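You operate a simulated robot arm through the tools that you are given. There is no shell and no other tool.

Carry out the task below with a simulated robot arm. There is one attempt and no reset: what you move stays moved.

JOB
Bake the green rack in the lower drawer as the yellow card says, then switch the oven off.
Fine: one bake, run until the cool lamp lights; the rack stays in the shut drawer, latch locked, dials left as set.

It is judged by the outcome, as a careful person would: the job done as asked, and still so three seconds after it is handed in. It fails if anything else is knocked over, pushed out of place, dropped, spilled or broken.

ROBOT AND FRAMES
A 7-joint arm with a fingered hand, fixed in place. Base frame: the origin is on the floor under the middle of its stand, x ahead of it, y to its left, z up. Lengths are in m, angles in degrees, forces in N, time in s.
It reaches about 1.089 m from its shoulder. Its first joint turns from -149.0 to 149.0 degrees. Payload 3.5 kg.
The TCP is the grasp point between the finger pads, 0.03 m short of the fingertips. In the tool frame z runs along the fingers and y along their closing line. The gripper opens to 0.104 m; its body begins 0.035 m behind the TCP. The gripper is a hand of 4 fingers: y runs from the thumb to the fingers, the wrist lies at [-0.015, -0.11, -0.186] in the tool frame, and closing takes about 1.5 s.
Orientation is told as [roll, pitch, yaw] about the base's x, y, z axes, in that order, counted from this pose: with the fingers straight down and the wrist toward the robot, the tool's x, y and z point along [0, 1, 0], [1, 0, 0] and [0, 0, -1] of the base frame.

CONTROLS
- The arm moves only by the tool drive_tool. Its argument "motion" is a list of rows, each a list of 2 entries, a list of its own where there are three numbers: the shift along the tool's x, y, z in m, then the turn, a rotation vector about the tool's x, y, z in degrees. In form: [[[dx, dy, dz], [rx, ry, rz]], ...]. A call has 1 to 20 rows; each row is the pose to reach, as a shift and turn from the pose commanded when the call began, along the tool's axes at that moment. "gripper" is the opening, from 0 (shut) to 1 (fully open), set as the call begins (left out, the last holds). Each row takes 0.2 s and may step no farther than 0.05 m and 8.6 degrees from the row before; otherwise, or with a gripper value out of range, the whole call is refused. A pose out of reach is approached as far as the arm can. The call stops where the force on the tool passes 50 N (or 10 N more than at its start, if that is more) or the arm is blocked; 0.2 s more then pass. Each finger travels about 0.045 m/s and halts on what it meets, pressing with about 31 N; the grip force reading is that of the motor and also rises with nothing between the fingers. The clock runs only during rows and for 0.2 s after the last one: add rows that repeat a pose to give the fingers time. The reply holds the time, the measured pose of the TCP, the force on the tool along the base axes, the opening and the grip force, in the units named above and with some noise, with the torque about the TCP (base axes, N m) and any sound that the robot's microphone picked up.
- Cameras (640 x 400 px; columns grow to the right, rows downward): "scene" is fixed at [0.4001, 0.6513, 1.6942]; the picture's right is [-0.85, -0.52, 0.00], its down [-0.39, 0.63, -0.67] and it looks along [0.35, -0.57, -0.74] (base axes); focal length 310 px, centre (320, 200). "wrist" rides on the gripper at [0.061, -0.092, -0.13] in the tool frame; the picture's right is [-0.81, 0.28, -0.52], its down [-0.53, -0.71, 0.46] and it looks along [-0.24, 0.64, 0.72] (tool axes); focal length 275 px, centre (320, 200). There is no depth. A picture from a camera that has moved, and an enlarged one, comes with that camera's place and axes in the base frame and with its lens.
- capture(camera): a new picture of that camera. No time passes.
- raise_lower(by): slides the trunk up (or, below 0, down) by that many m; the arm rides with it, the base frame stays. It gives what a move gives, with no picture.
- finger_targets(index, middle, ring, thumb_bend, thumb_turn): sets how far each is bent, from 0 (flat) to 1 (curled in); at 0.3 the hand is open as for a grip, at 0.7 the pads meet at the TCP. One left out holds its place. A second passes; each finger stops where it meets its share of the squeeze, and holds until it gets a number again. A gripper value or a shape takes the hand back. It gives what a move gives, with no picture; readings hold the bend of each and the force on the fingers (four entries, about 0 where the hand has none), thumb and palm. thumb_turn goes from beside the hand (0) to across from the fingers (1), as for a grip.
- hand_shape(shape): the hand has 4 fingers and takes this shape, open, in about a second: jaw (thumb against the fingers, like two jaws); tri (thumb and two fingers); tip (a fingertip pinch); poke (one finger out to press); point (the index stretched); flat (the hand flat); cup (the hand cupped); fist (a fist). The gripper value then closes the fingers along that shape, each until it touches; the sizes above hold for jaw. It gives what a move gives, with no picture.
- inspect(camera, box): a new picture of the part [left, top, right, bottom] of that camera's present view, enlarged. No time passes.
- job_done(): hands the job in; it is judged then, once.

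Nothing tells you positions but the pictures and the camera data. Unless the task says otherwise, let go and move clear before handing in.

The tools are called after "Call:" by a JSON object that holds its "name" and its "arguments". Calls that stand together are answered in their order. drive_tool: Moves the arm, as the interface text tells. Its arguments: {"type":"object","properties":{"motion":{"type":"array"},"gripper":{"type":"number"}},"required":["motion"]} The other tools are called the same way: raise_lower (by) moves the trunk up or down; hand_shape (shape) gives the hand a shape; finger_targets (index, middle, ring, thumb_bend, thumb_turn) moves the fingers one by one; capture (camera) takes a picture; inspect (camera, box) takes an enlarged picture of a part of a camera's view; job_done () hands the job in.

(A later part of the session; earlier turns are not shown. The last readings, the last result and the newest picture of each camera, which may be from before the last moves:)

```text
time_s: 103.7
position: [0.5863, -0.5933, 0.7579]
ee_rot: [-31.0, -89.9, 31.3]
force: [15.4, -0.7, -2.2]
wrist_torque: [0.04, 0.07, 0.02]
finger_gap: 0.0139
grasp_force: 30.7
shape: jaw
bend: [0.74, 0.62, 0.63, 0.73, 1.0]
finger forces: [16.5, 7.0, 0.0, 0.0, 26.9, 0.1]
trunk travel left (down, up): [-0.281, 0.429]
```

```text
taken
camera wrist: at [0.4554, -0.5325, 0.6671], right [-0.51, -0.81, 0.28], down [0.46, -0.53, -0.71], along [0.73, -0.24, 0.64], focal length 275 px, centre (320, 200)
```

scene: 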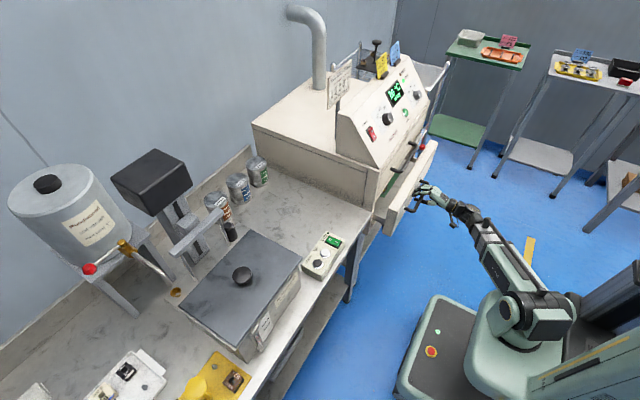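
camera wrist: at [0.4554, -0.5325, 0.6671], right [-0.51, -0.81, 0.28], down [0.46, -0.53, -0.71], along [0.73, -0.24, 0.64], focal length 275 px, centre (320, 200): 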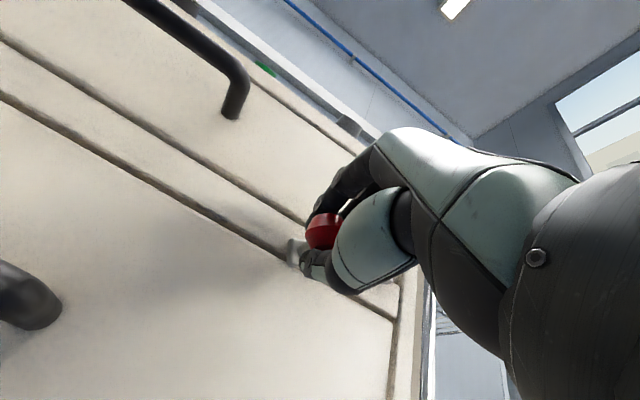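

Firm hold just behind the knob head. Following the arc down to vertical in small steps.

Call:
{"name": "drive_tool", "arguments": {"motion": [[[-0.0046, -0.0064, 0], [0, 0, 0]], [[-0.0096, -0.0114, 0], [0, 0, 0]], [[-0.0155, -0.0155, 0], [0, 0, 0]], [[-0.022, -0.0185, 0], [0, 0, 0]]]}}

Call:
{"name": "drive_tool", "arguments": {"motion": [[[-0.007, -0.0019, 0], [0, 0, 0]], [[-0.014, -0.0025, 0], [0, 0, 0]]]}}

Call:
{"name": "capture", "arguments": {"camera": "wrist"}}

Call:
{"name": "inspect", "arguments": {"camera": "wrist", "box": [240, 180, 420, 340]}}

```text
time_s: 104.7
position: [0.5861, -0.6145, 0.7384]
ee_rot: [-20.3, -89.7, 20.6]
force: [24.7, 9.9, -8.0]
wrist_torque: [-0.27, 0.34, 0.1]
finger_gap: 0.0121
grasp_force: 31.2
shape: jaw
bend: [0.74, 0.73, 0.63, 0.74, 1.0]
finger forces: [19.8, 0.0, 0.0, 0.0, 24.9, 0.0]
trunk travel left (down, up): [-0.281, 0.429]
```

```text
time_s: 105.3
position: [0.5831, -0.6301, 0.7384]
ee_rot: [-147.6, -89.9, 147.9]
force: [-0.3, -1.0, -0.1]
wrist_torque: [0.03, -0.02, 0.01]
finger_gap: 0.0112
grasp_force: 31.0
shape: jaw
bend: [0.74, 0.73, 0.63, 0.8, 1.0]
finger forces: [0.0, 0.0, 0.0, 0.0, 0.0, 0.0]
trunk travel left (down, up): [-0.281, 0.429]
```

```text
taken
camera wrist: at [0.4534, -0.5686, 0.6475], right [-0.52, -0.81, 0.28], down [0.46, -0.53, -0.71], along [0.72, -0.24, 0.65], focal length 275 px, centre (320, 200)
```

wrist: 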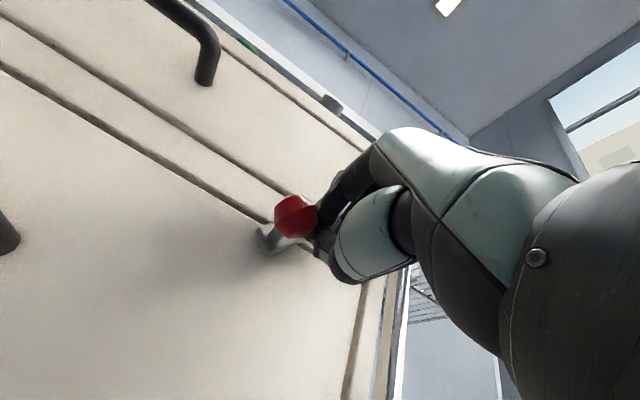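

```text
2.50 times, centred on (330, 260) of wrist
camera zoom: at [0.4534, -0.5686, 0.6475], right [-0.52, -0.81, 0.28], down [0.46, -0.53, -0.71], along [0.72, -0.24, 0.65], focal length 688 px, centre (295, 50)
```

zoom: 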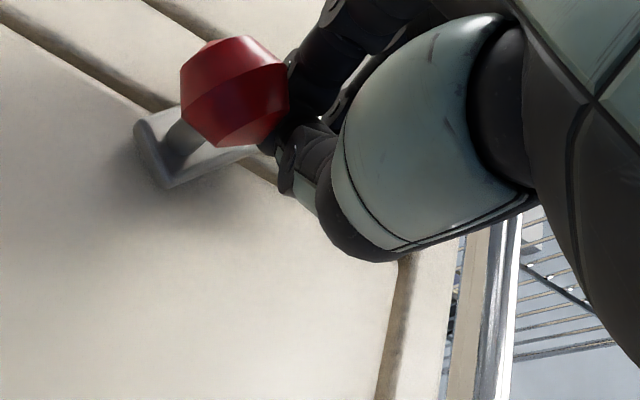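

The knob slipped free at about 55–60° of turn; the hand now sits to its right. I'll back off, go around to its left side, and push it the rest of the way.

Call:
{"name": "drive_tool", "arguments": {"motion": [[[0, 0, -0.03], [0, 0, 0]], [[0, 0, -0.065], [0, 0, 0]], [[0.045, 0.003, -0.065], [0, 0, 0]], [[0.09, 0.006, -0.065], [0, 0, 0]]]}}

Call:
{"name": "capture", "arguments": {"camera": "wrist"}}

Call:
{"name": "inspect", "arguments": {"camera": "scene", "box": [390, 110, 470, 190]}}

```text
time_s: 106.3
position: [0.5194, -0.5411, 0.745]
ee_rot: [-67.5, -89.9, 67.7]
force: [0.3, -0.2, 0.1]
wrist_torque: [0.01, -0.01, 0.01]
finger_gap: 0.0113
grasp_force: 30.9
shape: jaw
bend: [0.74, 0.73, 0.63, 0.8, 1.0]
finger forces: [0.0, 0.1, 0.1, 0.1, 0.0, 0.0]
trunk travel left (down, up): [-0.281, 0.429]
```

```text
taken
camera wrist: at [0.3885, -0.4787, 0.6535], right [-0.51, -0.81, 0.28], down [0.46, -0.53, -0.71], along [0.73, -0.24, 0.64], focal length 275 px, centre (320, 200)
```

wrist: 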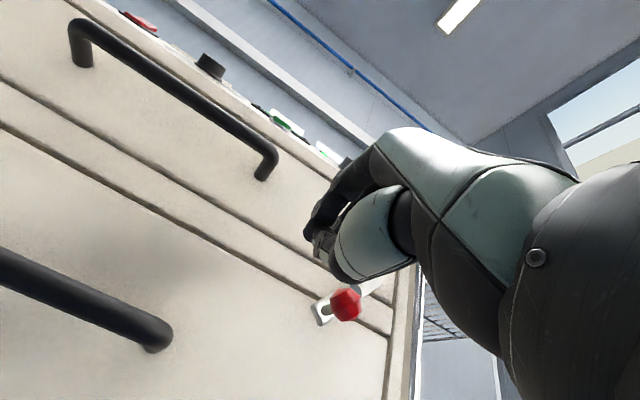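

```text
5.00 times, centred on (430, 150) of scene
camera zoom: at [0.4001, 0.6513, 1.6942], right [-0.85, -0.52, 0.0], down [-0.39, 0.63, -0.67], along [0.35, -0.57, -0.74], focal length 1552 px, centre (-230, 450)
```

zoom: 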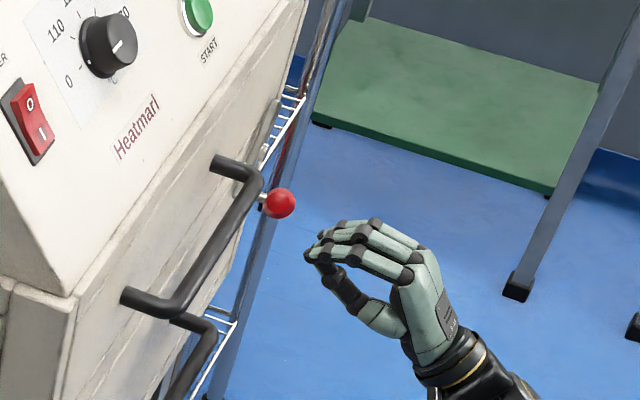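

The knob is at about (−0.601, 0.749), partway down. I'll go forward beside it on the left and push right (−y).

Call:
{"name": "drive_tool", "arguments": {"motion": [[[0, 0, 0.035], [0, 0, 0]], [[0, 0, 0.065], [0, 0, 0]], [[-0.01, 0, 0.065], [0, 0, 0]], [[-0.02, -0.001, 0.065], [0, 0, 0]], [[-0.03, -0.002, 0.065], [0, 0, 0]], [[-0.04, -0.003, 0.065], [0, 0, 0]]]}}

Call:
{"name": "capture", "arguments": {"camera": "wrist"}}

Call:
{"name": "inspect", "arguments": {"camera": "scene", "box": [390, 110, 470, 190]}}

```text
time_s: 107.7
position: [0.584, -0.5787, 0.7398]
ee_rot: [-88.8, -89.9, 88.9]
force: [1.0, 2.8, 0.4]
wrist_torque: [-0.03, 0.03, 0.09]
finger_gap: 0.0114
grasp_force: 31.0
shape: jaw
bend: [0.74, 0.73, 0.65, 0.8, 1.0]
finger forces: [0.0, 0.0, 1.7, 0.0, 0.1, 0.0]
trunk travel left (down, up): [-0.281, 0.429]
```

```text
taken
camera wrist: at [0.454, -0.5186, 0.6497], right [-0.51, -0.81, 0.28], down [0.46, -0.53, -0.71], along [0.73, -0.24, 0.65], focal length 275 px, centre (320, 200)
```

wrist: 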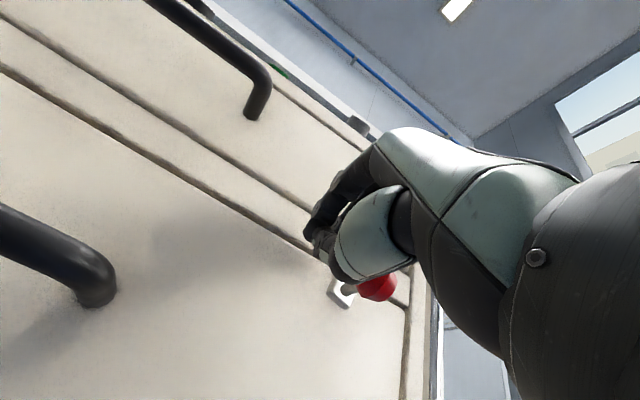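

```text
5.00 times, centred on (430, 150) of scene
camera zoom: at [0.4001, 0.6513, 1.6942], right [-0.85, -0.52, 0.0], down [-0.39, 0.63, -0.67], along [0.35, -0.57, -0.74], focal length 1552 px, centre (-230, 450)
```

zoom: 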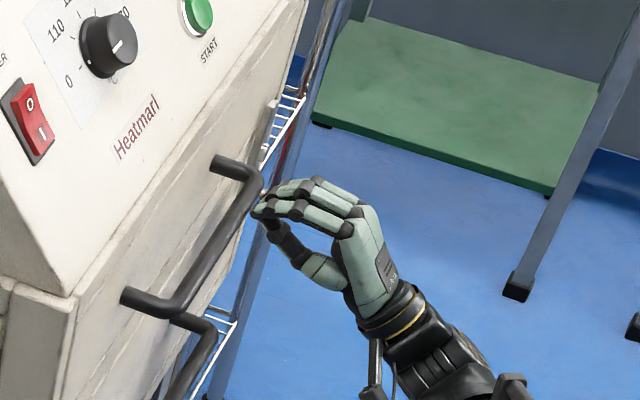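

Contact is made and the latch is turning. Continuing to push right until it meets its stop.

Call:
{"name": "drive_tool", "arguments": {"motion": [[[-0.008, -0.002, 0], [0, 0, 0]], [[-0.016, -0.003, 0], [0, 0, 0]], [[-0.022, -0.003, 0], [0, 0, 0]]]}}

Call:
{"name": "capture", "arguments": {"camera": "wrist"}}

Call:
{"name": "inspect", "arguments": {"camera": "wrist", "box": [260, 200, 460, 360]}}

```text
time_s: 108.5
position: [0.5846, -0.6005, 0.7399]
ee_rot: [-95.9, -89.8, 96.1]
force: [6.1, 7.5, 5.5]
wrist_torque: [-0.24, 0.0, 0.3]
finger_gap: 0.0114
grasp_force: 30.3
shape: jaw
bend: [0.74, 0.73, 0.62, 0.8, 1.0]
finger forces: [0.0, 0.1, 9.2, 0.0, 0.0, 0.0]
trunk travel left (down, up): [-0.281, 0.429]
```

```text
taken
camera wrist: at [0.4545, -0.5398, 0.6476], right [-0.51, -0.81, 0.28], down [0.46, -0.53, -0.71], along [0.73, -0.24, 0.65], focal length 275 px, centre (320, 200)
```

wrist: 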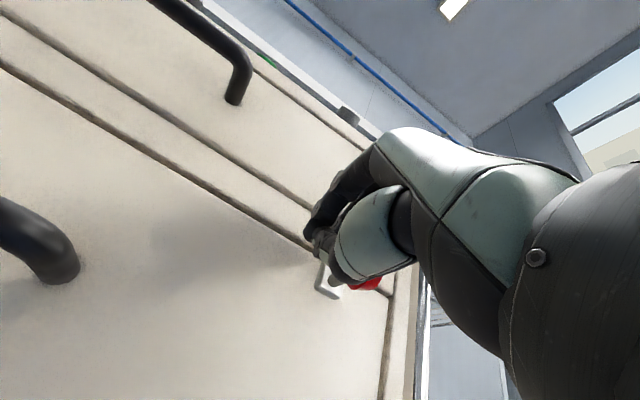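

```text
2.50 times, centred on (360, 280) of wrist
camera zoom: at [0.4545, -0.5398, 0.6476], right [-0.51, -0.81, 0.28], down [0.46, -0.53, -0.71], along [0.73, -0.24, 0.65], focal length 688 px, centre (220, 0)
```

zoom: 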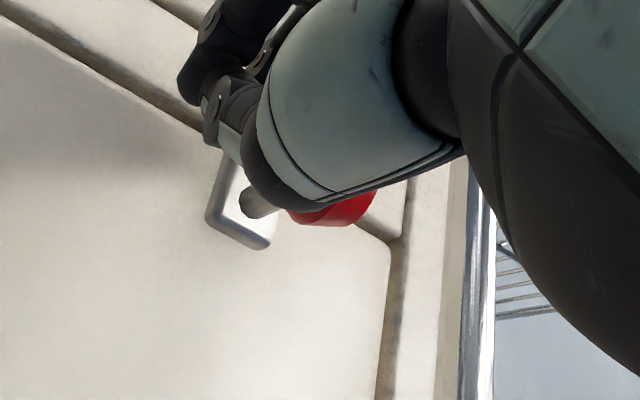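

Force is rising (about 8–11 N), so the latch may be at its stop. I'll press a touch more, then back off to look.

Call:
{"name": "drive_tool", "arguments": {"motion": [[[-0.005, 0, 0], [0, 0, 0]]]}}

Call:
{"name": "drive_tool", "arguments": {"motion": [[[0.02, 0, 0], [0, 0, 0]], [[0.03, 0, -0.03], [0, 0, 0]], [[0.03, 0, -0.07], [0, 0, 0]], [[0.0, 0, -0.1], [0, 0, 0]], [[-0.045, 0, -0.1], [0, 0, 0]], [[-0.09, 0, -0.1], [0, 0, 0]], [[-0.13, 0, -0.1], [0, 0, 0]]]}}

Call:
{"name": "capture", "arguments": {"camera": "wrist"}}

Call:
{"name": "inspect", "arguments": {"camera": "wrist", "box": [160, 160, 360, 320]}}

```text
time_s: 108.9
position: [0.586, -0.6062, 0.7395]
ee_rot: [-90.4, -89.8, 90.6]
force: [4.6, 9.9, 5.9]
wrist_torque: [-0.27, -0.07, 0.3]
finger_gap: 0.0115
grasp_force: 30.5
shape: jaw
bend: [0.74, 0.73, 0.61, 0.8, 1.0]
finger forces: [0.0, 10.3, 6.3, 0.0, 0.2, 0.0]
trunk travel left (down, up): [-0.281, 0.429]
```

```text
time_s: 110.5
position: [0.4858, -0.7368, 0.739]
ee_rot: [-73.5, -89.9, 73.8]
force: [-0.6, -0.3, -0.2]
wrist_torque: [0.01, 0.02, -0.01]
finger_gap: 0.0114
grasp_force: 31.0
shape: jaw
bend: [0.74, 0.73, 0.72, 0.8, 1.0]
finger forces: [0.0, 0.1, 0.0, 0.0, 0.1, 0.0]
trunk travel left (down, up): [-0.281, 0.429]
```

```text
taken
camera wrist: at [0.3548, -0.6766, 0.6477], right [-0.51, -0.81, 0.28], down [0.46, -0.53, -0.71], along [0.73, -0.24, 0.64], focal length 275 px, centre (320, 200)
```

wrist: 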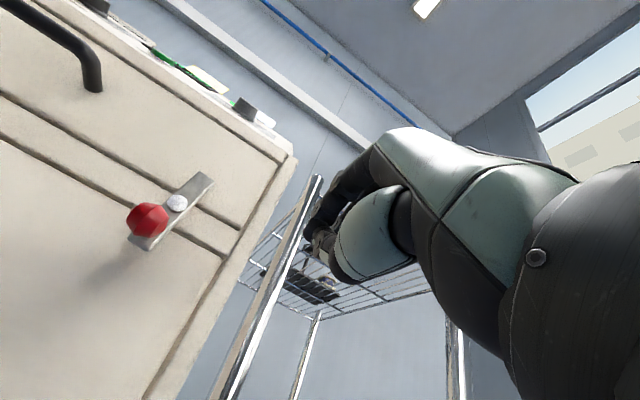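

```text
2.50 times, centred on (260, 240) of wrist
camera zoom: at [0.3548, -0.6766, 0.6477], right [-0.51, -0.81, 0.28], down [0.46, -0.53, -0.71], along [0.73, -0.24, 0.64], focal length 688 px, centre (470, 100)
```

zoom: 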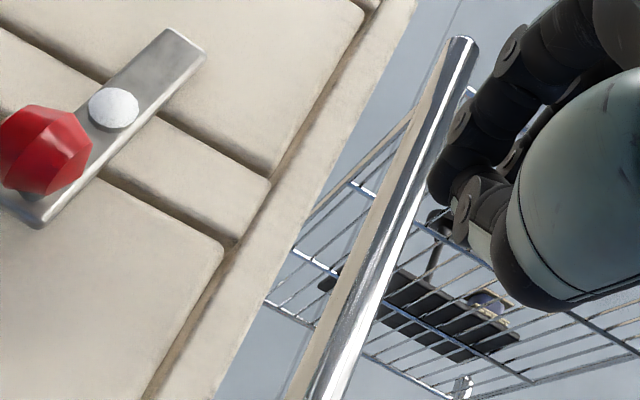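

The latch bar is now upright across both drawers (knob straight below the pivot), i.e. locked. Next are the dials: I'll raise the hand to the panel's height and take close views to measure the knobs.

Call:
{"name": "raise_lower", "arguments": {"by": 0.28}}

Call:
{"name": "drive_tool", "arguments": {"motion": [[[0, 0.01, -0.01], [6, 0, 0]], [[0, 0.02, -0.02], [12, 0, 0]], [[0, 0.03, -0.03], [18, 0, 0]], [[0, 0.04, -0.03], [24, 0, 0]], [[0, 0.05, -0.03], [30, 0, 0]]]}}

Call:
{"name": "capture", "arguments": {"camera": "wrist"}}

Call:
{"name": "inspect", "arguments": {"camera": "wrist", "box": [0, 100, 320, 300]}}

Call:
{"name": "inspect", "arguments": {"camera": "scene", "box": [380, 100, 460, 190]}}

```text
time_s: 113.3
position: [0.4856, -0.7368, 1.0184]
ee_rot: [-80.6, -89.9, 80.7]
force: [-0.4, 0.4, -0.4]
wrist_torque: [0.01, 0.02, 0.0]
finger_gap: 0.0113
grasp_force: 30.8
shape: jaw
bend: [0.74, 0.73, 0.72, 0.8, 1.0]
finger forces: [0.0, 0.1, 0.1, 0.1, 0.0, 0.1]
trunk travel left (down, up): [-0.561, 0.149]
```

```text
time_s: 114.5
position: [0.456, -0.7376, 1.0684]
ee_rot: [-0.1, -59.8, 0.4]
force: [0.6, 0.7, 0.3]
wrist_torque: [0.03, 0.04, 0.02]
finger_gap: 0.0111
grasp_force: 30.6
shape: jaw
bend: [0.74, 0.73, 0.72, 0.8, 1.0]
finger forces: [0.1, 0.1, 0.0, 0.1, 0.0, 0.1]
trunk travel left (down, up): [-0.561, 0.149]
```

```text
taken
camera wrist: at [0.296, -0.6764, 1.0557], right [-0.31, -0.81, 0.5], down [0.04, -0.53, -0.84], along [0.95, -0.24, 0.19], focal length 275 px, centre (320, 200)
```

wrist: 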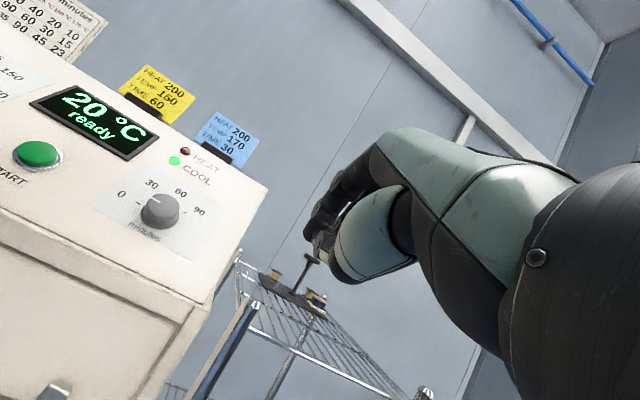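

```text
2.00 times, centred on (160, 200) of wrist
camera zoom: at [0.296, -0.6764, 1.0557], right [-0.31, -0.81, 0.5], down [0.04, -0.53, -0.84], along [0.95, -0.24, 0.19], focal length 551 px, centre (640, 200)
```

zoom: 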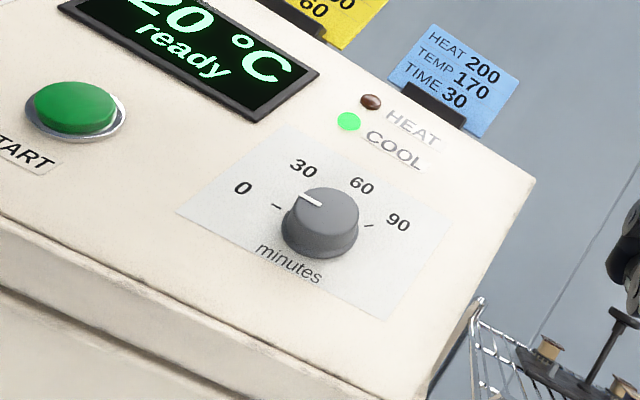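

```text
4.44 times, centred on (420, 145) of scene
camera zoom: at [0.4001, 0.6513, 1.6942], right [-0.85, -0.52, 0.0], down [-0.39, 0.63, -0.67], along [0.35, -0.57, -0.74], focal length 1380 px, centre (-124, 444)
```

zoom: 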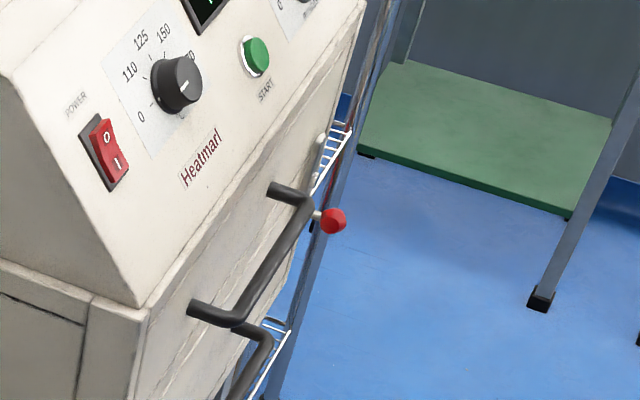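

I have a close view of the timer (pointer at 0; 60 is straight up). I'll take a second view from further left and one higher to pin down the panel plane and both knobs.

Call:
{"name": "drive_tool", "arguments": {"motion": [[[0.045, 0, 0], [0, 0, 0]], [[0.09, 0, 0], [0, 0, 0]], [[0.135, 0, 0], [0, 0, 0]], [[0.18, 0, 0], [0, 0, 0]], [[0.22, 0, 0], [0, 0, 0]]]}}

Call:
{"name": "capture", "arguments": {"camera": "wrist"}}

Call:
{"name": "inspect", "arguments": {"camera": "wrist", "box": [0, 100, 320, 300]}}

Call:
{"name": "drive_tool", "arguments": {"motion": [[[0, 0.0395, -0.0228], [0, 0, 0]], [[0, 0.078, -0.045], [0, 0, 0]], [[0, 0.117, -0.0675], [0, 0, 0]], [[0, 0.156, -0.09], [0, 0, 0]]]}}

Call:
{"name": "capture", "arguments": {"camera": "wrist"}}

Call:
{"name": "inspect", "arguments": {"camera": "wrist", "box": [0, 200, 320, 400]}}

```text
time_s: 115.7
position: [0.4553, -0.5171, 1.0694]
ee_rot: [-0.2, -59.9, 0.4]
force: [-0.3, 0.3, 0.0]
wrist_torque: [0.0, -0.01, 0.04]
finger_gap: 0.0111
grasp_force: 31.3
shape: jaw
bend: [0.74, 0.73, 0.72, 0.8, 1.0]
finger forces: [0.1, 0.0, 0.0, 0.1, 0.1, 0.0]
trunk travel left (down, up): [-0.561, 0.149]
```

```text
taken
camera wrist: at [0.2954, -0.4556, 1.055], right [-0.31, -0.81, 0.5], down [0.04, -0.53, -0.84], along [0.95, -0.24, 0.2], focal length 275 px, centre (320, 200)
```

wrist: 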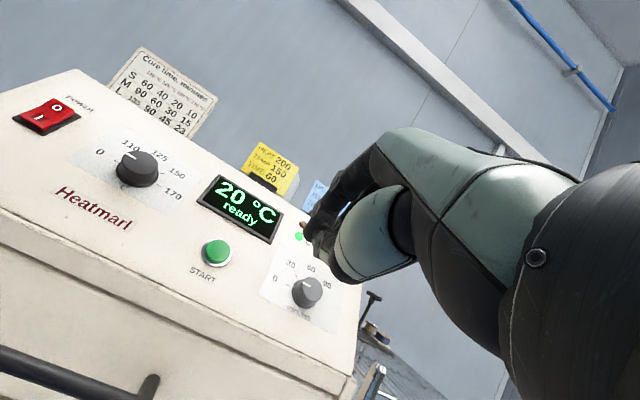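

```text
2.00 times, centred on (160, 200) of wrist
camera zoom: at [0.2954, -0.4556, 1.055], right [-0.31, -0.81, 0.5], down [0.04, -0.53, -0.84], along [0.95, -0.24, 0.2], focal length 551 px, centre (640, 200)
```

zoom: 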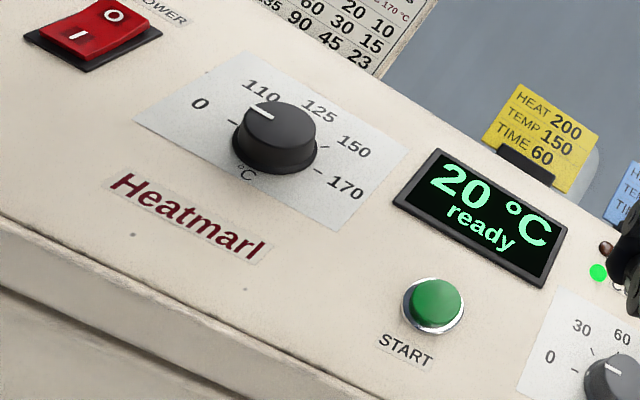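

```text
time_s: 116.7
position: [0.4543, -0.5172, 1.2495]
ee_rot: [-0.1, -60.0, 0.5]
force: [-0.5, 0.0, 0.5]
wrist_torque: [0.0, -0.03, -0.02]
finger_gap: 0.0111
grasp_force: 30.7
shape: jaw
bend: [0.74, 0.73, 0.72, 0.8, 1.0]
finger forces: [0.1, 0.0, 0.1, 0.1, 0.0, 0.0]
trunk travel left (down, up): [-0.561, 0.149]
```

```text
taken
camera wrist: at [0.2955, -0.4561, 1.2352], right [-0.31, -0.81, 0.5], down [0.04, -0.53, -0.84], along [0.95, -0.24, 0.2], focal length 275 px, centre (320, 200)
```

wrist: 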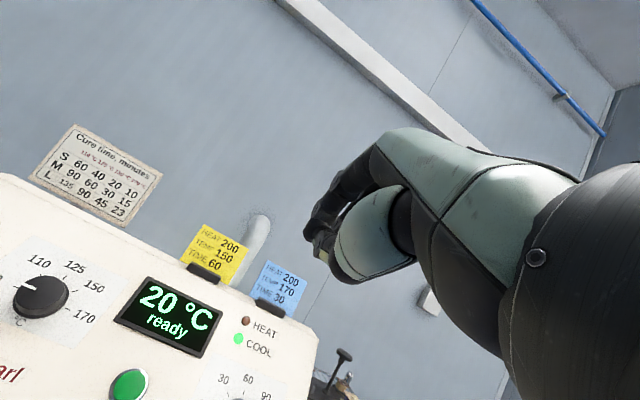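

```text
2.00 times, centred on (160, 300) of wrist
camera zoom: at [0.2955, -0.4561, 1.2352], right [-0.31, -0.81, 0.5], down [0.04, -0.53, -0.84], along [0.95, -0.24, 0.2], focal length 551 px, centre (640, 0)
```

zoom: 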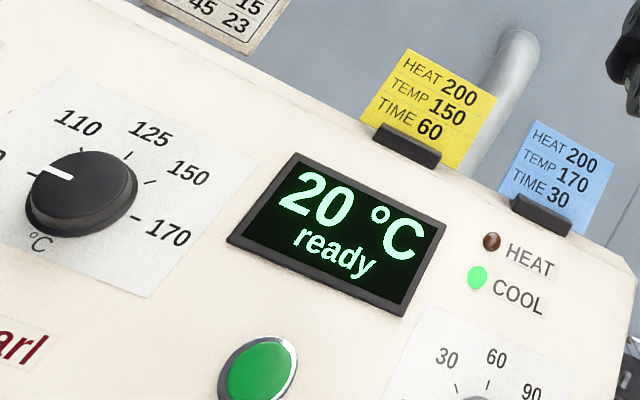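

Triangulating the views gives the panel tilted about 53.5°, the timer knob centred at (0.689, −0.602, 1.004) and the temperature knob at (0.712, −0.327, 1.035) on the panel, each ~2.5 cm tall; 60 min is +90° and 150 °C is +135° clockwise from 0. I'll line up in front of the timer with the fingers along the panel normal.

Call:
{"name": "drive_tool", "arguments": {"motion": [[[-0.017, -0.016, 0.038], [1.3, 0, 0]], [[-0.034, -0.032, 0.076], [2.6, 0, 0]], [[-0.052, -0.048, 0.113], [3.9, 0, 0]], [[-0.069, -0.064, 0.151], [5.2, 0, 0]], [[-0.0859, -0.0802, 0.189], [6.5, 0, 0]]], "gripper": 0.8}}

Call:
{"name": "drive_tool", "arguments": {"motion": [[[0, 0, 0], [0, 0, -8]], [[0, 0, 0], [0, 0, -16]], [[0, 0, 0], [0, 0, -24]], [[0, 0, 0], [0, 0, -32]], [[0, 0, 0], [0, 0, -40]], [[0, 0, 0], [0, 0, -45]]]}}

Call:
{"name": "capture", "arguments": {"camera": "wrist"}}

Call:
{"name": "inspect", "arguments": {"camera": "scene", "box": [360, 40, 480, 140]}}

```text
time_s: 117.9
position: [0.5799, -0.6035, 1.0831]
ee_rot: [-0.2, -53.5, 0.3]
force: [-1.0, -0.1, -0.1]
wrist_torque: [0.0, 0.0, 0.0]
finger_gap: 0.0831
grasp_force: 0.2
shape: jaw
bend: [0.27, 0.34, 0.32, 0.5, 0.99]
finger forces: [0.0, 0.0, 0.1, 0.0, 0.0, 0.0]
trunk travel left (down, up): [-0.561, 0.149]
```

```text
time_s: 119.3
position: [0.5781, -0.6025, 1.0847]
ee_rot: [-43.8, -34.5, 59.6]
force: [0.0, -0.5, -0.8]
wrist_torque: [0.01, 0.0, 0.0]
finger_gap: 0.0829
grasp_force: 0.0
shape: jaw
bend: [0.27, 0.34, 0.32, 0.5, 0.99]
finger forces: [0.0, 0.0, 0.0, 0.1, 0.1, 0.0]
trunk travel left (down, up): [-0.561, 0.149]
```

```text
taken
camera wrist: at [0.4094, -0.6244, 1.0763], right [0.04, -0.38, 0.93], down [0.3, -0.88, -0.37], along [0.95, 0.29, 0.07], focal length 275 px, centre (320, 200)
```

wrist: 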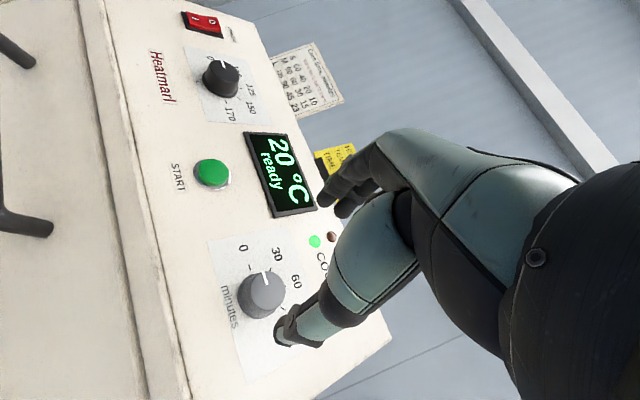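

```text
4.00 times, centred on (420, 90) of scene
camera zoom: at [0.4001, 0.6513, 1.6942], right [-0.85, -0.52, 0.0], down [-0.39, 0.63, -0.67], along [0.35, -0.57, -0.74], focal length 1242 px, centre (-80, 640)
```

zoom: 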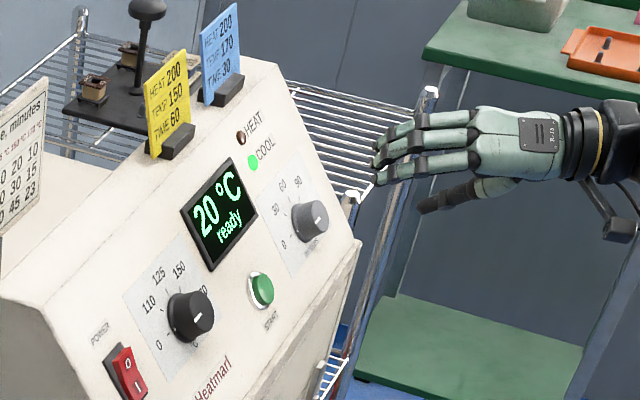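

The timer knob sits right on the hand's axis. Advancing toward it and checking before closing.

Call:
{"name": "drive_tool", "arguments": {"motion": [[[0, 0, 0.035], [0, 0, 0]], [[0, 0, 0.07], [0, 0, 0]], [[0, 0, 0.085], [0, 0, 0]]]}}

Call:
{"name": "capture", "arguments": {"camera": "wrist"}}

Call:
{"name": "inspect", "arguments": {"camera": "scene", "box": [370, 50, 460, 130]}}

```text
time_s: 120.1
position: [0.6468, -0.6019, 1.0339]
ee_rot: [-43.7, -34.7, 59.5]
force: [0.0, 0.4, 0.0]
wrist_torque: [-0.01, -0.03, 0.0]
finger_gap: 0.0831
grasp_force: 0.1
shape: jaw
bend: [0.27, 0.34, 0.32, 0.5, 0.99]
finger forces: [0.0, 0.0, 0.1, 0.0, 0.0, 0.0]
trunk travel left (down, up): [-0.561, 0.149]
```

```text
taken
camera wrist: at [0.4774, -0.6239, 1.025], right [0.04, -0.38, 0.93], down [0.29, -0.88, -0.37], along [0.95, 0.29, 0.07], focal length 275 px, centre (320, 200)
```

wrist: 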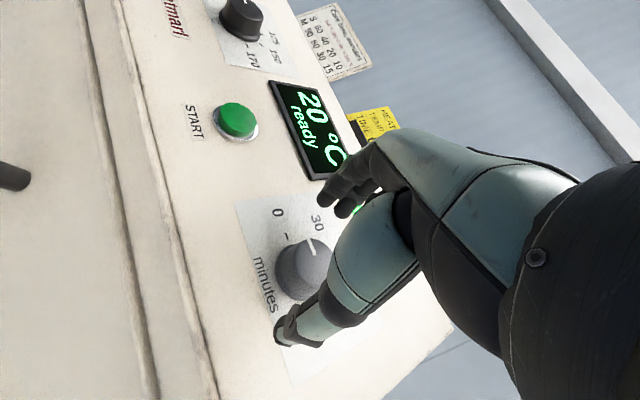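

```text
5.00 times, centred on (415, 90) of scene
camera zoom: at [0.4001, 0.6513, 1.6942], right [-0.85, -0.52, 0.0], down [-0.39, 0.63, -0.67], along [0.35, -0.57, -0.74], focal length 1552 px, centre (-155, 750)
```

zoom: 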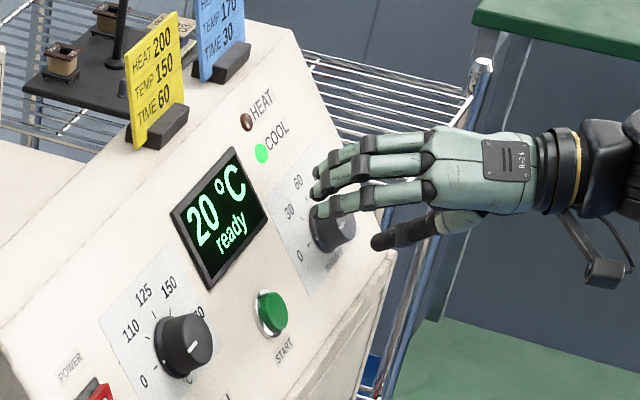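

Nicely aligned; fingers straddle the knob. Moving in the last 1.3 cm and closing on it.

Call:
{"name": "drive_tool", "arguments": {"motion": [[[0, 0, 0.007], [0, 0, 0]], [[0, 0, 0.013], [0, 0, 0]]]}}

Call:
{"name": "drive_tool", "arguments": {"motion": [[[0, 0, 0], [0, 0, 0]], [[0, 0, 0], [0, 0, 0]], [[0, 0, 0], [0, 0, 0]], [[0, 0, 0], [0, 0, 0]], [[0, 0, 0], [0, 0, 0]], [[0, 0, 0], [0, 0, 0]]], "gripper": 0.2}}

Call:
{"name": "capture", "arguments": {"camera": "wrist"}}

Call:
{"name": "inspect", "arguments": {"camera": "scene", "box": [370, 50, 460, 130]}}

```text
time_s: 120.7
position: [0.6577, -0.6026, 1.0278]
ee_rot: [-43.7, -34.6, 59.5]
force: [0.7, 0.8, 0.3]
wrist_torque: [-0.02, 0.01, -0.01]
finger_gap: 0.0829
grasp_force: 0.0
shape: jaw
bend: [0.27, 0.34, 0.32, 0.5, 0.99]
finger forces: [0.0, 0.0, 0.1, 0.0, 0.0, 0.0]
trunk travel left (down, up): [-0.561, 0.149]
```

```text
time_s: 122.1
position: [0.6577, -0.6027, 1.0266]
ee_rot: [-43.7, -34.6, 59.5]
force: [-2.1, -0.7, -4.7]
wrist_torque: [0.0, 0.12, -0.02]
finger_gap: 0.0274
grasp_force: 30.6
shape: jaw
bend: [0.73, 0.55, 0.62, 0.74, 1.0]
finger forces: [14.6, 8.5, 0.0, 0.0, 27.9, 0.0]
trunk travel left (down, up): [-0.561, 0.149]
```

```text
taken
camera wrist: at [0.488, -0.6245, 1.0174], right [0.04, -0.38, 0.93], down [0.29, -0.88, -0.37], along [0.95, 0.29, 0.07], focal length 275 px, centre (320, 200)
```

wrist: 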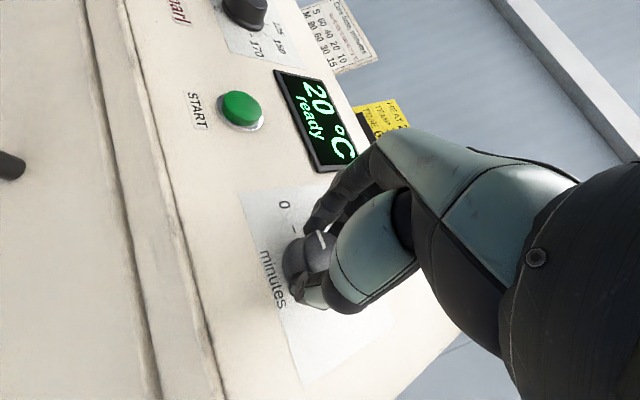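

```text
5.00 times, centred on (415, 90) of scene
camera zoom: at [0.4001, 0.6513, 1.6942], right [-0.85, -0.52, 0.0], down [-0.39, 0.63, -0.67], along [0.35, -0.57, -0.74], focal length 1552 px, centre (-155, 750)
```

zoom: 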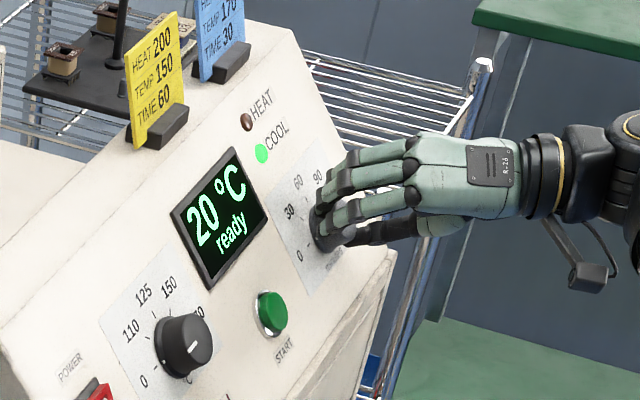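

The timer knob is gripped. Turning clockwise about the tool axis, 45° first.

Call:
{"name": "drive_tool", "arguments": {"motion": [[[0, 0, 0], [0, 0, 5]], [[0, 0, 0], [0, 0, 10]], [[0, 0, 0], [0, 0, 15]], [[0, 0, 0], [0, 0, 20]], [[0, 0, 0], [0, 0, 25]], [[0, 0, 0], [0, 0, 30]], [[0, 0, 0], [0, 0, 35]], [[0, 0, 0], [0, 0, 40]], [[0, 0, 0], [0, 0, 45]]]}}

Call:
{"name": "inspect", "arguments": {"camera": "wrist", "box": [220, 160, 420, 340]}}

Call:
{"name": "inspect", "arguments": {"camera": "scene", "box": [390, 60, 450, 120]}}

```text
time_s: 124.1
position: [0.658, -0.6013, 1.0263]
ee_rot: [-0.1, -53.5, 0.3]
force: [5.0, 3.9, 4.6]
wrist_torque: [0.01, -0.27, 0.05]
finger_gap: 0.027
grasp_force: 30.4
shape: jaw
bend: [0.73, 0.54, 0.62, 0.75, 1.0]
finger forces: [18.8, 12.4, 0.0, 0.0, 24.5, 0.1]
trunk travel left (down, up): [-0.561, 0.149]
```

```text
2.22 times, centred on (320, 250) of wrist
camera zoom: at [0.4981, -0.5405, 1.0315], right [-0.25, -0.81, 0.53], down [-0.06, -0.53, -0.84], along [0.97, -0.24, 0.09], focal length 612 px, centre (320, 89)
```

zoom: 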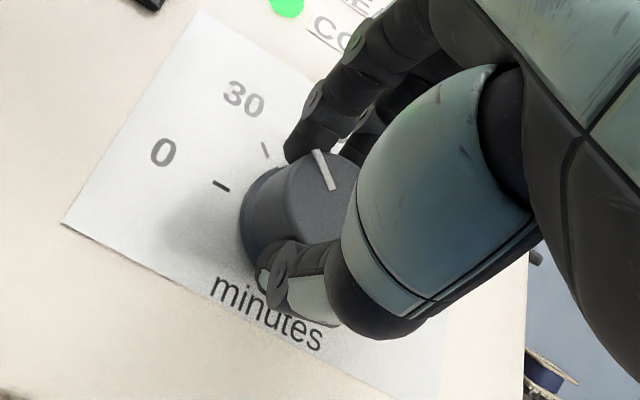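

```text
6.67 times, centred on (420, 90) of scene
camera zoom: at [0.4001, 0.6513, 1.6942], right [-0.85, -0.52, 0.0], down [-0.39, 0.63, -0.67], along [0.35, -0.57, -0.74], focal length 2069 px, centre (-347, 933)
```

zoom: 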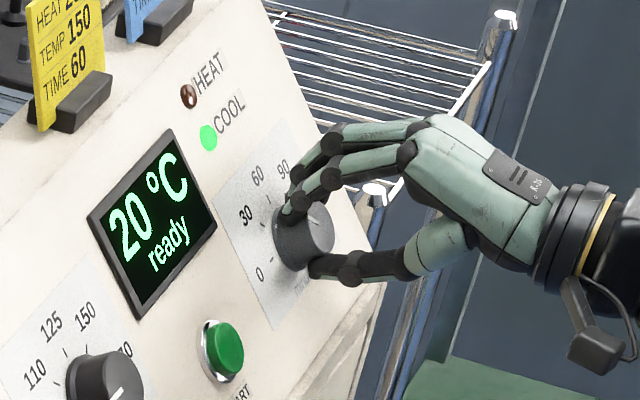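

The knob turned with the hand to about 30. Continuing another 45° toward 60.

Call:
{"name": "drive_tool", "arguments": {"motion": [[[0, 0, 0], [0, 0, 5]], [[0, 0, 0], [0, 0, 10]], [[0, 0, 0], [0, 0, 15]], [[0, 0, 0], [0, 0, 20]], [[0, 0, 0], [0, 0, 25]], [[0, 0, 0], [0, 0, 30]], [[0, 0, 0], [0, 0, 35]], [[0, 0, 0], [0, 0, 40]], [[0, 0, 0], [0, 0, 45]]]}}

Call:
{"name": "inspect", "arguments": {"camera": "wrist", "box": [220, 160, 420, 340]}}

Call:
{"name": "inspect", "arguments": {"camera": "scene", "box": [390, 60, 450, 120]}}

```text
time_s: 126.1
position: [0.6577, -0.6012, 1.027]
ee_rot: [43.7, -34.8, -59.0]
force: [13.9, -1.4, 14.8]
wrist_torque: [-0.29, -0.62, -0.19]
finger_gap: 0.027
grasp_force: 30.8
shape: jaw
bend: [0.73, 0.52, 0.62, 0.76, 0.99]
finger forces: [23.9, 12.8, 0.0, 0.1, 21.9, 0.1]
trunk travel left (down, up): [-0.561, 0.149]
```

```text
2.22 times, centred on (320, 250) of wrist
camera zoom: at [0.5396, -0.4936, 1.088], right [-0.64, -0.77, 0.0], down [-0.16, 0.13, -0.98], along [0.75, -0.63, -0.2], focal length 612 px, centre (320, 89)
```

zoom: 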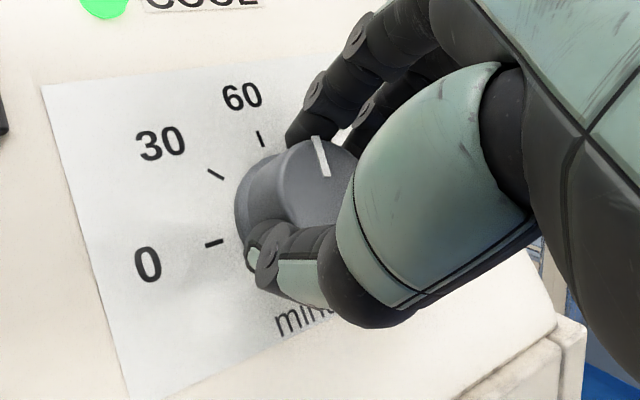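

```text
6.67 times, centred on (420, 90) of scene
camera zoom: at [0.4001, 0.6513, 1.6942], right [-0.85, -0.52, 0.0], down [-0.39, 0.63, -0.67], along [0.35, -0.57, -0.74], focal length 2069 px, centre (-347, 933)
```

zoom: 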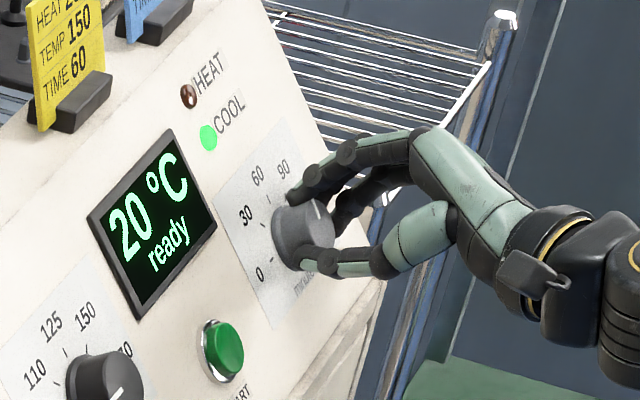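

The pointer is now near 60. I'll zoom in to check its exact direction before releasing.

Call:
{"name": "inspect", "arguments": {"camera": "wrist", "box": [270, 200, 350, 270]}}

Call:
{"name": "inspect", "arguments": {"camera": "scene", "box": [405, 80, 431, 102]}}

```text
5.71 times, centred on (310, 235) of wrist
camera zoom: at [0.5396, -0.4936, 1.088], right [-0.64, -0.77, 0.0], down [-0.16, 0.13, -0.98], along [0.75, -0.63, -0.2], focal length 1573 px, centre (377, 0)
```

zoom: 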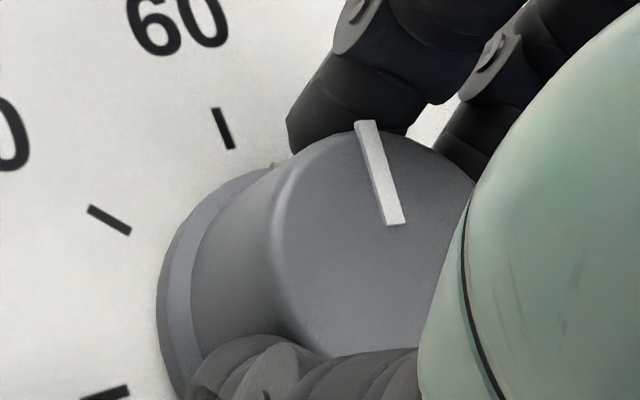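

```text
16.00 times, centred on (418, 91) of scene
camera zoom: at [0.4001, 0.6513, 1.6942], right [-0.85, -0.52, 0.0], down [-0.39, 0.63, -0.67], along [0.35, -0.57, -0.74], focal length 4966 px, centre (-1248, 1944)
```

zoom: 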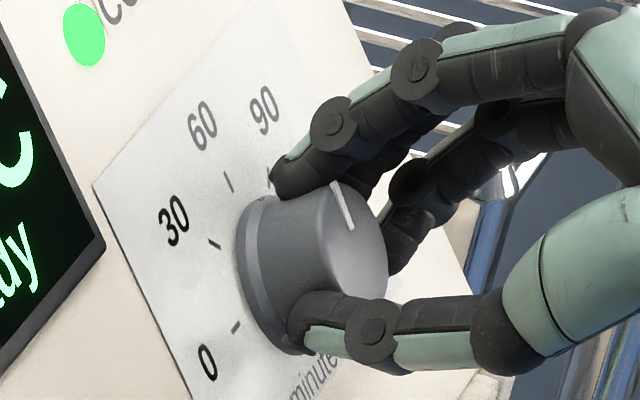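

The pointer looks roughly 7–9° past the 60 mark. I'll turn back 8° and compare again.

Call:
{"name": "drive_tool", "arguments": {"motion": [[[0, 0, 0], [0, 0, -3]], [[0, 0, 0], [0, 0, -6]], [[0, 0, 0], [0, 0, -8]]]}}

Call:
{"name": "inspect", "arguments": {"camera": "wrist", "box": [270, 200, 350, 270]}}

```text
time_s: 126.9
position: [0.6583, -0.6014, 1.0272]
ee_rot: [39.0, -40.0, -51.3]
force: [10.0, -1.0, 12.4]
wrist_torque: [-0.23, -0.55, -0.18]
finger_gap: 0.0266
grasp_force: 30.7
shape: jaw
bend: [0.73, 0.53, 0.62, 0.76, 0.99]
finger forces: [22.1, 13.3, 0.0, 0.0, 22.1, 0.1]
trunk travel left (down, up): [-0.561, 0.149]
```

```text
5.71 times, centred on (310, 235) of wrist
camera zoom: at [0.5304, -0.4979, 1.0757], right [-0.57, -0.82, 0.09], down [-0.16, 0.0, -0.99], along [0.8, -0.58, -0.13], focal length 1573 px, centre (377, 0)
```

zoom: 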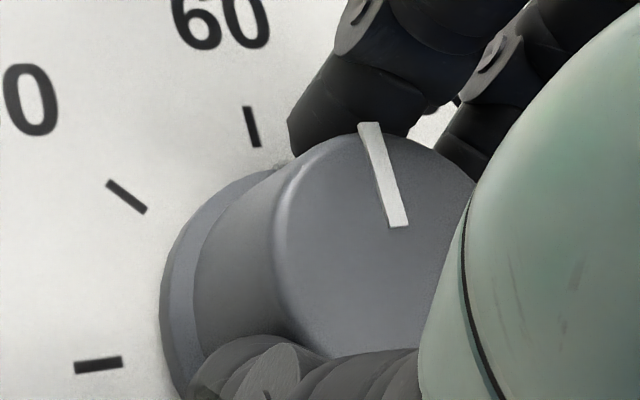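

The pointer now lines up with the 60 mark. I'll release and back away, then verify.

Call:
{"name": "drive_tool", "arguments": {"motion": [[[0, 0, 0], [0, 0, 0]], [[0, 0, 0], [0, 0, 0]], [[0, 0, 0], [0, 0, 0]], [[0, 0, 0], [0, 0, 0]], [[0, 0, 0], [0, 0, 0]], [[0, 0, -0.03], [0, 0, 0]], [[0, 0, -0.07], [0, 0, 0]], [[0, 0, -0.1], [0, 0, 0]]], "gripper": 0.8}}

Call:
{"name": "capture", "arguments": {"camera": "wrist"}}

Call:
{"name": "inspect", "arguments": {"camera": "wrist", "box": [180, 200, 340, 340]}}

Call:
{"name": "inspect", "arguments": {"camera": "scene", "box": [400, 75, 436, 105]}}

```text
time_s: 128.7
position: [0.5777, -0.6022, 1.087]
ee_rot: [39.0, -40.0, -51.4]
force: [0.3, -0.7, -0.5]
wrist_torque: [0.02, -0.02, 0.01]
finger_gap: 0.0828
grasp_force: 0.2
shape: jaw
bend: [0.27, 0.34, 0.32, 0.5, 0.99]
finger forces: [0.1, 0.0, 0.0, 0.0, 0.0, 0.0]
trunk travel left (down, up): [-0.561, 0.149]
```

```text
taken
camera wrist: at [0.45, -0.4985, 1.1351], right [-0.57, -0.82, 0.09], down [-0.16, 0.0, -0.99], along [0.8, -0.58, -0.13], focal length 275 px, centre (320, 200)
```

wrist: 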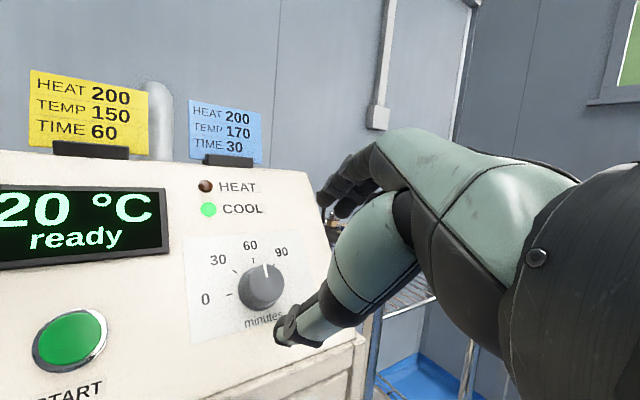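

```text
2.86 times, centred on (260, 270) of wrist
camera zoom: at [0.45, -0.4985, 1.1351], right [-0.57, -0.82, 0.09], down [-0.16, 0.0, -0.99], along [0.8, -0.58, -0.13], focal length 786 px, centre (491, 0)
```

zoom: 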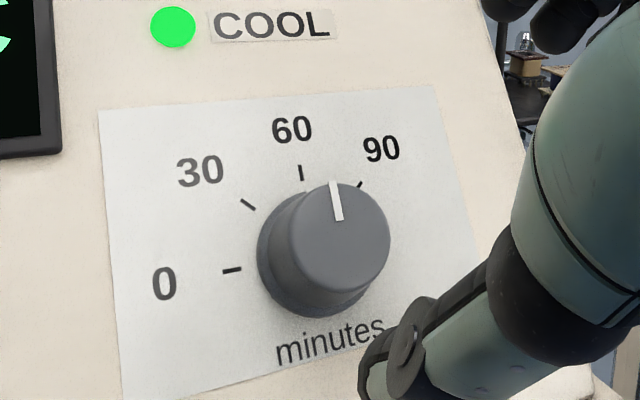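

```text
13.33 times, centred on (418, 90) of scene
camera zoom: at [0.4001, 0.6513, 1.6942], right [-0.85, -0.52, 0.0], down [-0.39, 0.63, -0.67], along [0.35, -0.57, -0.74], focal length 4139 px, centre (-987, 1667)
```

zoom: 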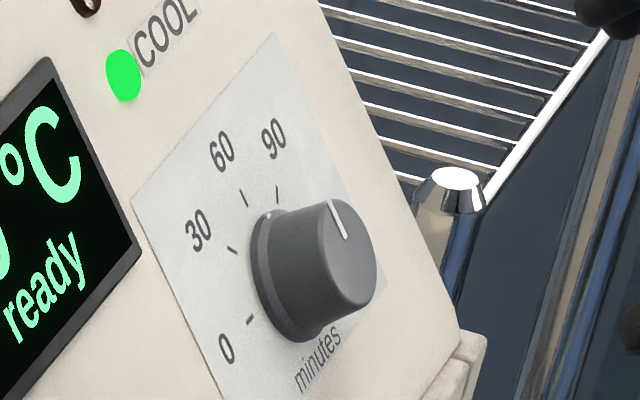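

The timer pointer is parallel with the 60 mark, in both views. Next the temperature knob: roll the hand back and move in front of it.

Call:
{"name": "drive_tool", "arguments": {"motion": [[[0, 0, 0], [0, 0, -8.4]], [[0, 0, 0], [0, 0, -16.8]], [[0, 0, 0], [0, 0, -25]], [[0, 0, 0], [0, 0, -33]], [[0, 0, 0], [0, 0, -41]], [[0, 0, 0], [0, 0, -49]], [[0, 0, 0], [0, 0, -57]], [[0, 0, 0], [0, 0, -65]], [[0, 0, 0], [0, 0, -73.5]], [[0, 0, 0], [0, 0, -82]]]}}

Call:
{"name": "drive_tool", "arguments": {"motion": [[[0.025, 0.033, 0], [0, 0, 0]], [[0.05, 0.066, 0], [0, 0, 0]], [[0.075, 0.099, 0], [0, 0, 0]], [[0.1, 0.132, 0], [0, 0, 0]], [[0.125, 0.165, 0.001], [0, 0, 0]], [[0.15, 0.198, 0.001], [0, 0, 0]], [[0.1675, 0.2217, 0.0014], [0, 0, 0]]]}}

Call:
{"name": "capture", "arguments": {"camera": "wrist"}}

```text
time_s: 130.9
position: [0.5777, -0.6034, 1.086]
ee_rot: [-43.8, -34.5, 59.7]
force: [0.5, -0.4, 0.3]
wrist_torque: [-0.01, 0.0, -0.01]
finger_gap: 0.083
grasp_force: 0.0
shape: jaw
bend: [0.27, 0.34, 0.32, 0.5, 0.99]
finger forces: [0.0, 0.1, 0.0, 0.0, 0.0, 0.0]
trunk travel left (down, up): [-0.561, 0.149]
```

```text
time_s: 132.5
position: [0.6011, -0.3267, 1.1163]
ee_rot: [-43.8, -34.5, 59.4]
force: [-0.4, -0.3, -0.6]
wrist_torque: [0.0, 0.01, 0.03]
finger_gap: 0.0832
grasp_force: 0.0
shape: jaw
bend: [0.27, 0.34, 0.32, 0.5, 0.99]
finger forces: [0.0, 0.0, 0.0, 0.1, 0.0, 0.0]
trunk travel left (down, up): [-0.561, 0.149]
```

```text
taken
camera wrist: at [0.431, -0.3484, 1.1075], right [0.04, -0.38, 0.93], down [0.29, -0.88, -0.37], along [0.96, 0.29, 0.07], focal length 275 px, centre (320, 200)
```

wrist: 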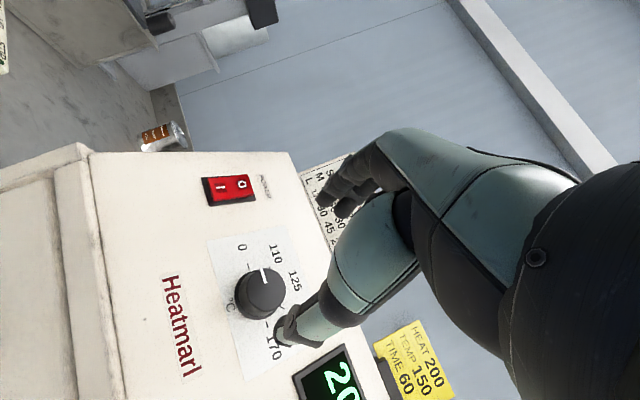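

The temperature knob is on axis too. Advancing onto it.

Call:
{"name": "drive_tool", "arguments": {"motion": [[[0, 0, 0.035], [0, 0, 0]], [[0, 0, 0.07], [0, 0, 0]], [[0, 0, 0.085], [0, 0, 0]]]}}

Call:
{"name": "capture", "arguments": {"camera": "wrist"}}

Call:
{"name": "inspect", "arguments": {"camera": "scene", "box": [350, 80, 440, 150]}}

```text
time_s: 133.3
position: [0.6681, -0.3263, 1.0651]
ee_rot: [-43.7, -34.6, 59.6]
force: [-0.5, -0.2, -0.6]
wrist_torque: [-0.01, -0.01, 0.02]
finger_gap: 0.0829
grasp_force: 0.1
shape: jaw
bend: [0.27, 0.34, 0.32, 0.5, 0.99]
finger forces: [0.1, 0.1, 0.1, 0.1, 0.1, 0.0]
trunk travel left (down, up): [-0.561, 0.149]
```

```text
taken
camera wrist: at [0.4992, -0.3484, 1.0564], right [0.04, -0.38, 0.93], down [0.29, -0.88, -0.37], along [0.95, 0.29, 0.07], focal length 275 px, centre (320, 200)
```

wrist: 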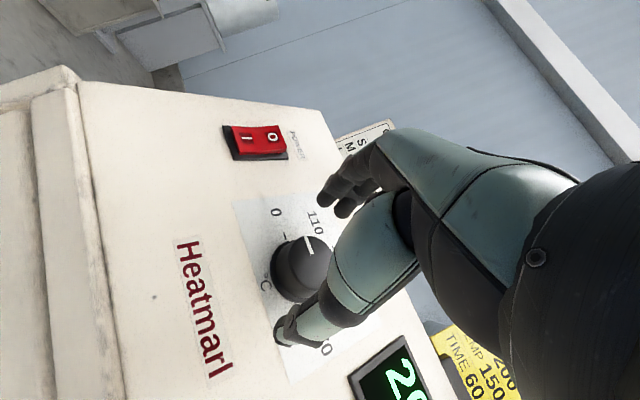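

```text
5.71 times, centred on (395, 115) of scene
camera zoom: at [0.4001, 0.6513, 1.6942], right [-0.85, -0.52, 0.0], down [-0.39, 0.63, -0.67], along [0.35, -0.57, -0.74], focal length 1774 px, centre (-109, 686)
```

zoom: 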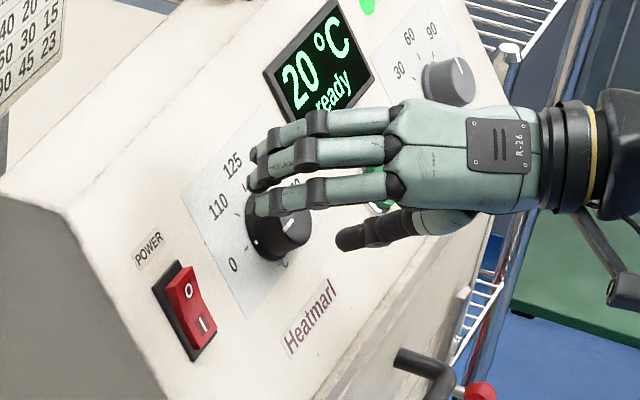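

Fingers straddle the knob and the START button is well clear below the hand. Moving in and closing.

Call:
{"name": "drive_tool", "arguments": {"motion": [[[0, 0, 0.007], [0, 0, 0]], [[0, 0, 0.0135], [0, 0, 0]]]}}

Call:
{"name": "drive_tool", "arguments": {"motion": [[[0, 0, 0], [0, 0, 0]], [[0, 0, 0], [0, 0, 0]], [[0, 0, 0], [0, 0, 0]], [[0, 0, 0], [0, 0, 0]], [[0, 0, 0], [0, 0, 0]], [[0, 0, 0], [0, 0, 0]]], "gripper": 0.2}}

Call:
{"name": "inspect", "arguments": {"camera": "wrist", "box": [220, 160, 420, 340]}}

```text
time_s: 133.9
position: [0.6782, -0.3256, 1.0563]
ee_rot: [-43.8, -34.5, 59.5]
force: [1.2, -0.6, 0.7]
wrist_torque: [0.02, -0.01, 0.0]
finger_gap: 0.0828
grasp_force: 0.1
shape: jaw
bend: [0.27, 0.34, 0.32, 0.5, 0.99]
finger forces: [0.1, 0.0, 0.0, 0.0, 0.1, 0.0]
trunk travel left (down, up): [-0.561, 0.149]
```

```text
time_s: 135.3
position: [0.6779, -0.3272, 1.0568]
ee_rot: [-43.8, -34.5, 59.5]
force: [-2.4, -1.1, -4.7]
wrist_torque: [-0.03, 0.11, -0.02]
finger_gap: 0.0315
grasp_force: 31.1
shape: jaw
bend: [0.74, 0.53, 0.58, 0.74, 1.0]
finger forces: [14.5, 8.7, 0.0, 0.1, 27.7, 0.0]
trunk travel left (down, up): [-0.561, 0.149]
```

```text
2.22 times, centred on (320, 250) of wrist
camera zoom: at [0.5094, -0.3488, 1.0484], right [0.04, -0.38, 0.93], down [0.29, -0.88, -0.37], along [0.95, 0.29, 0.07], focal length 612 px, centre (320, 89)
```

zoom: 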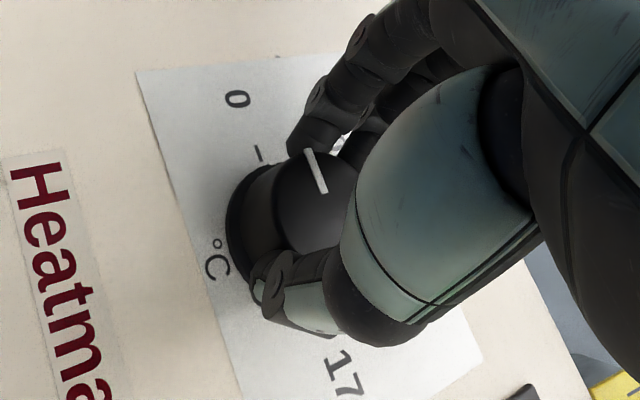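

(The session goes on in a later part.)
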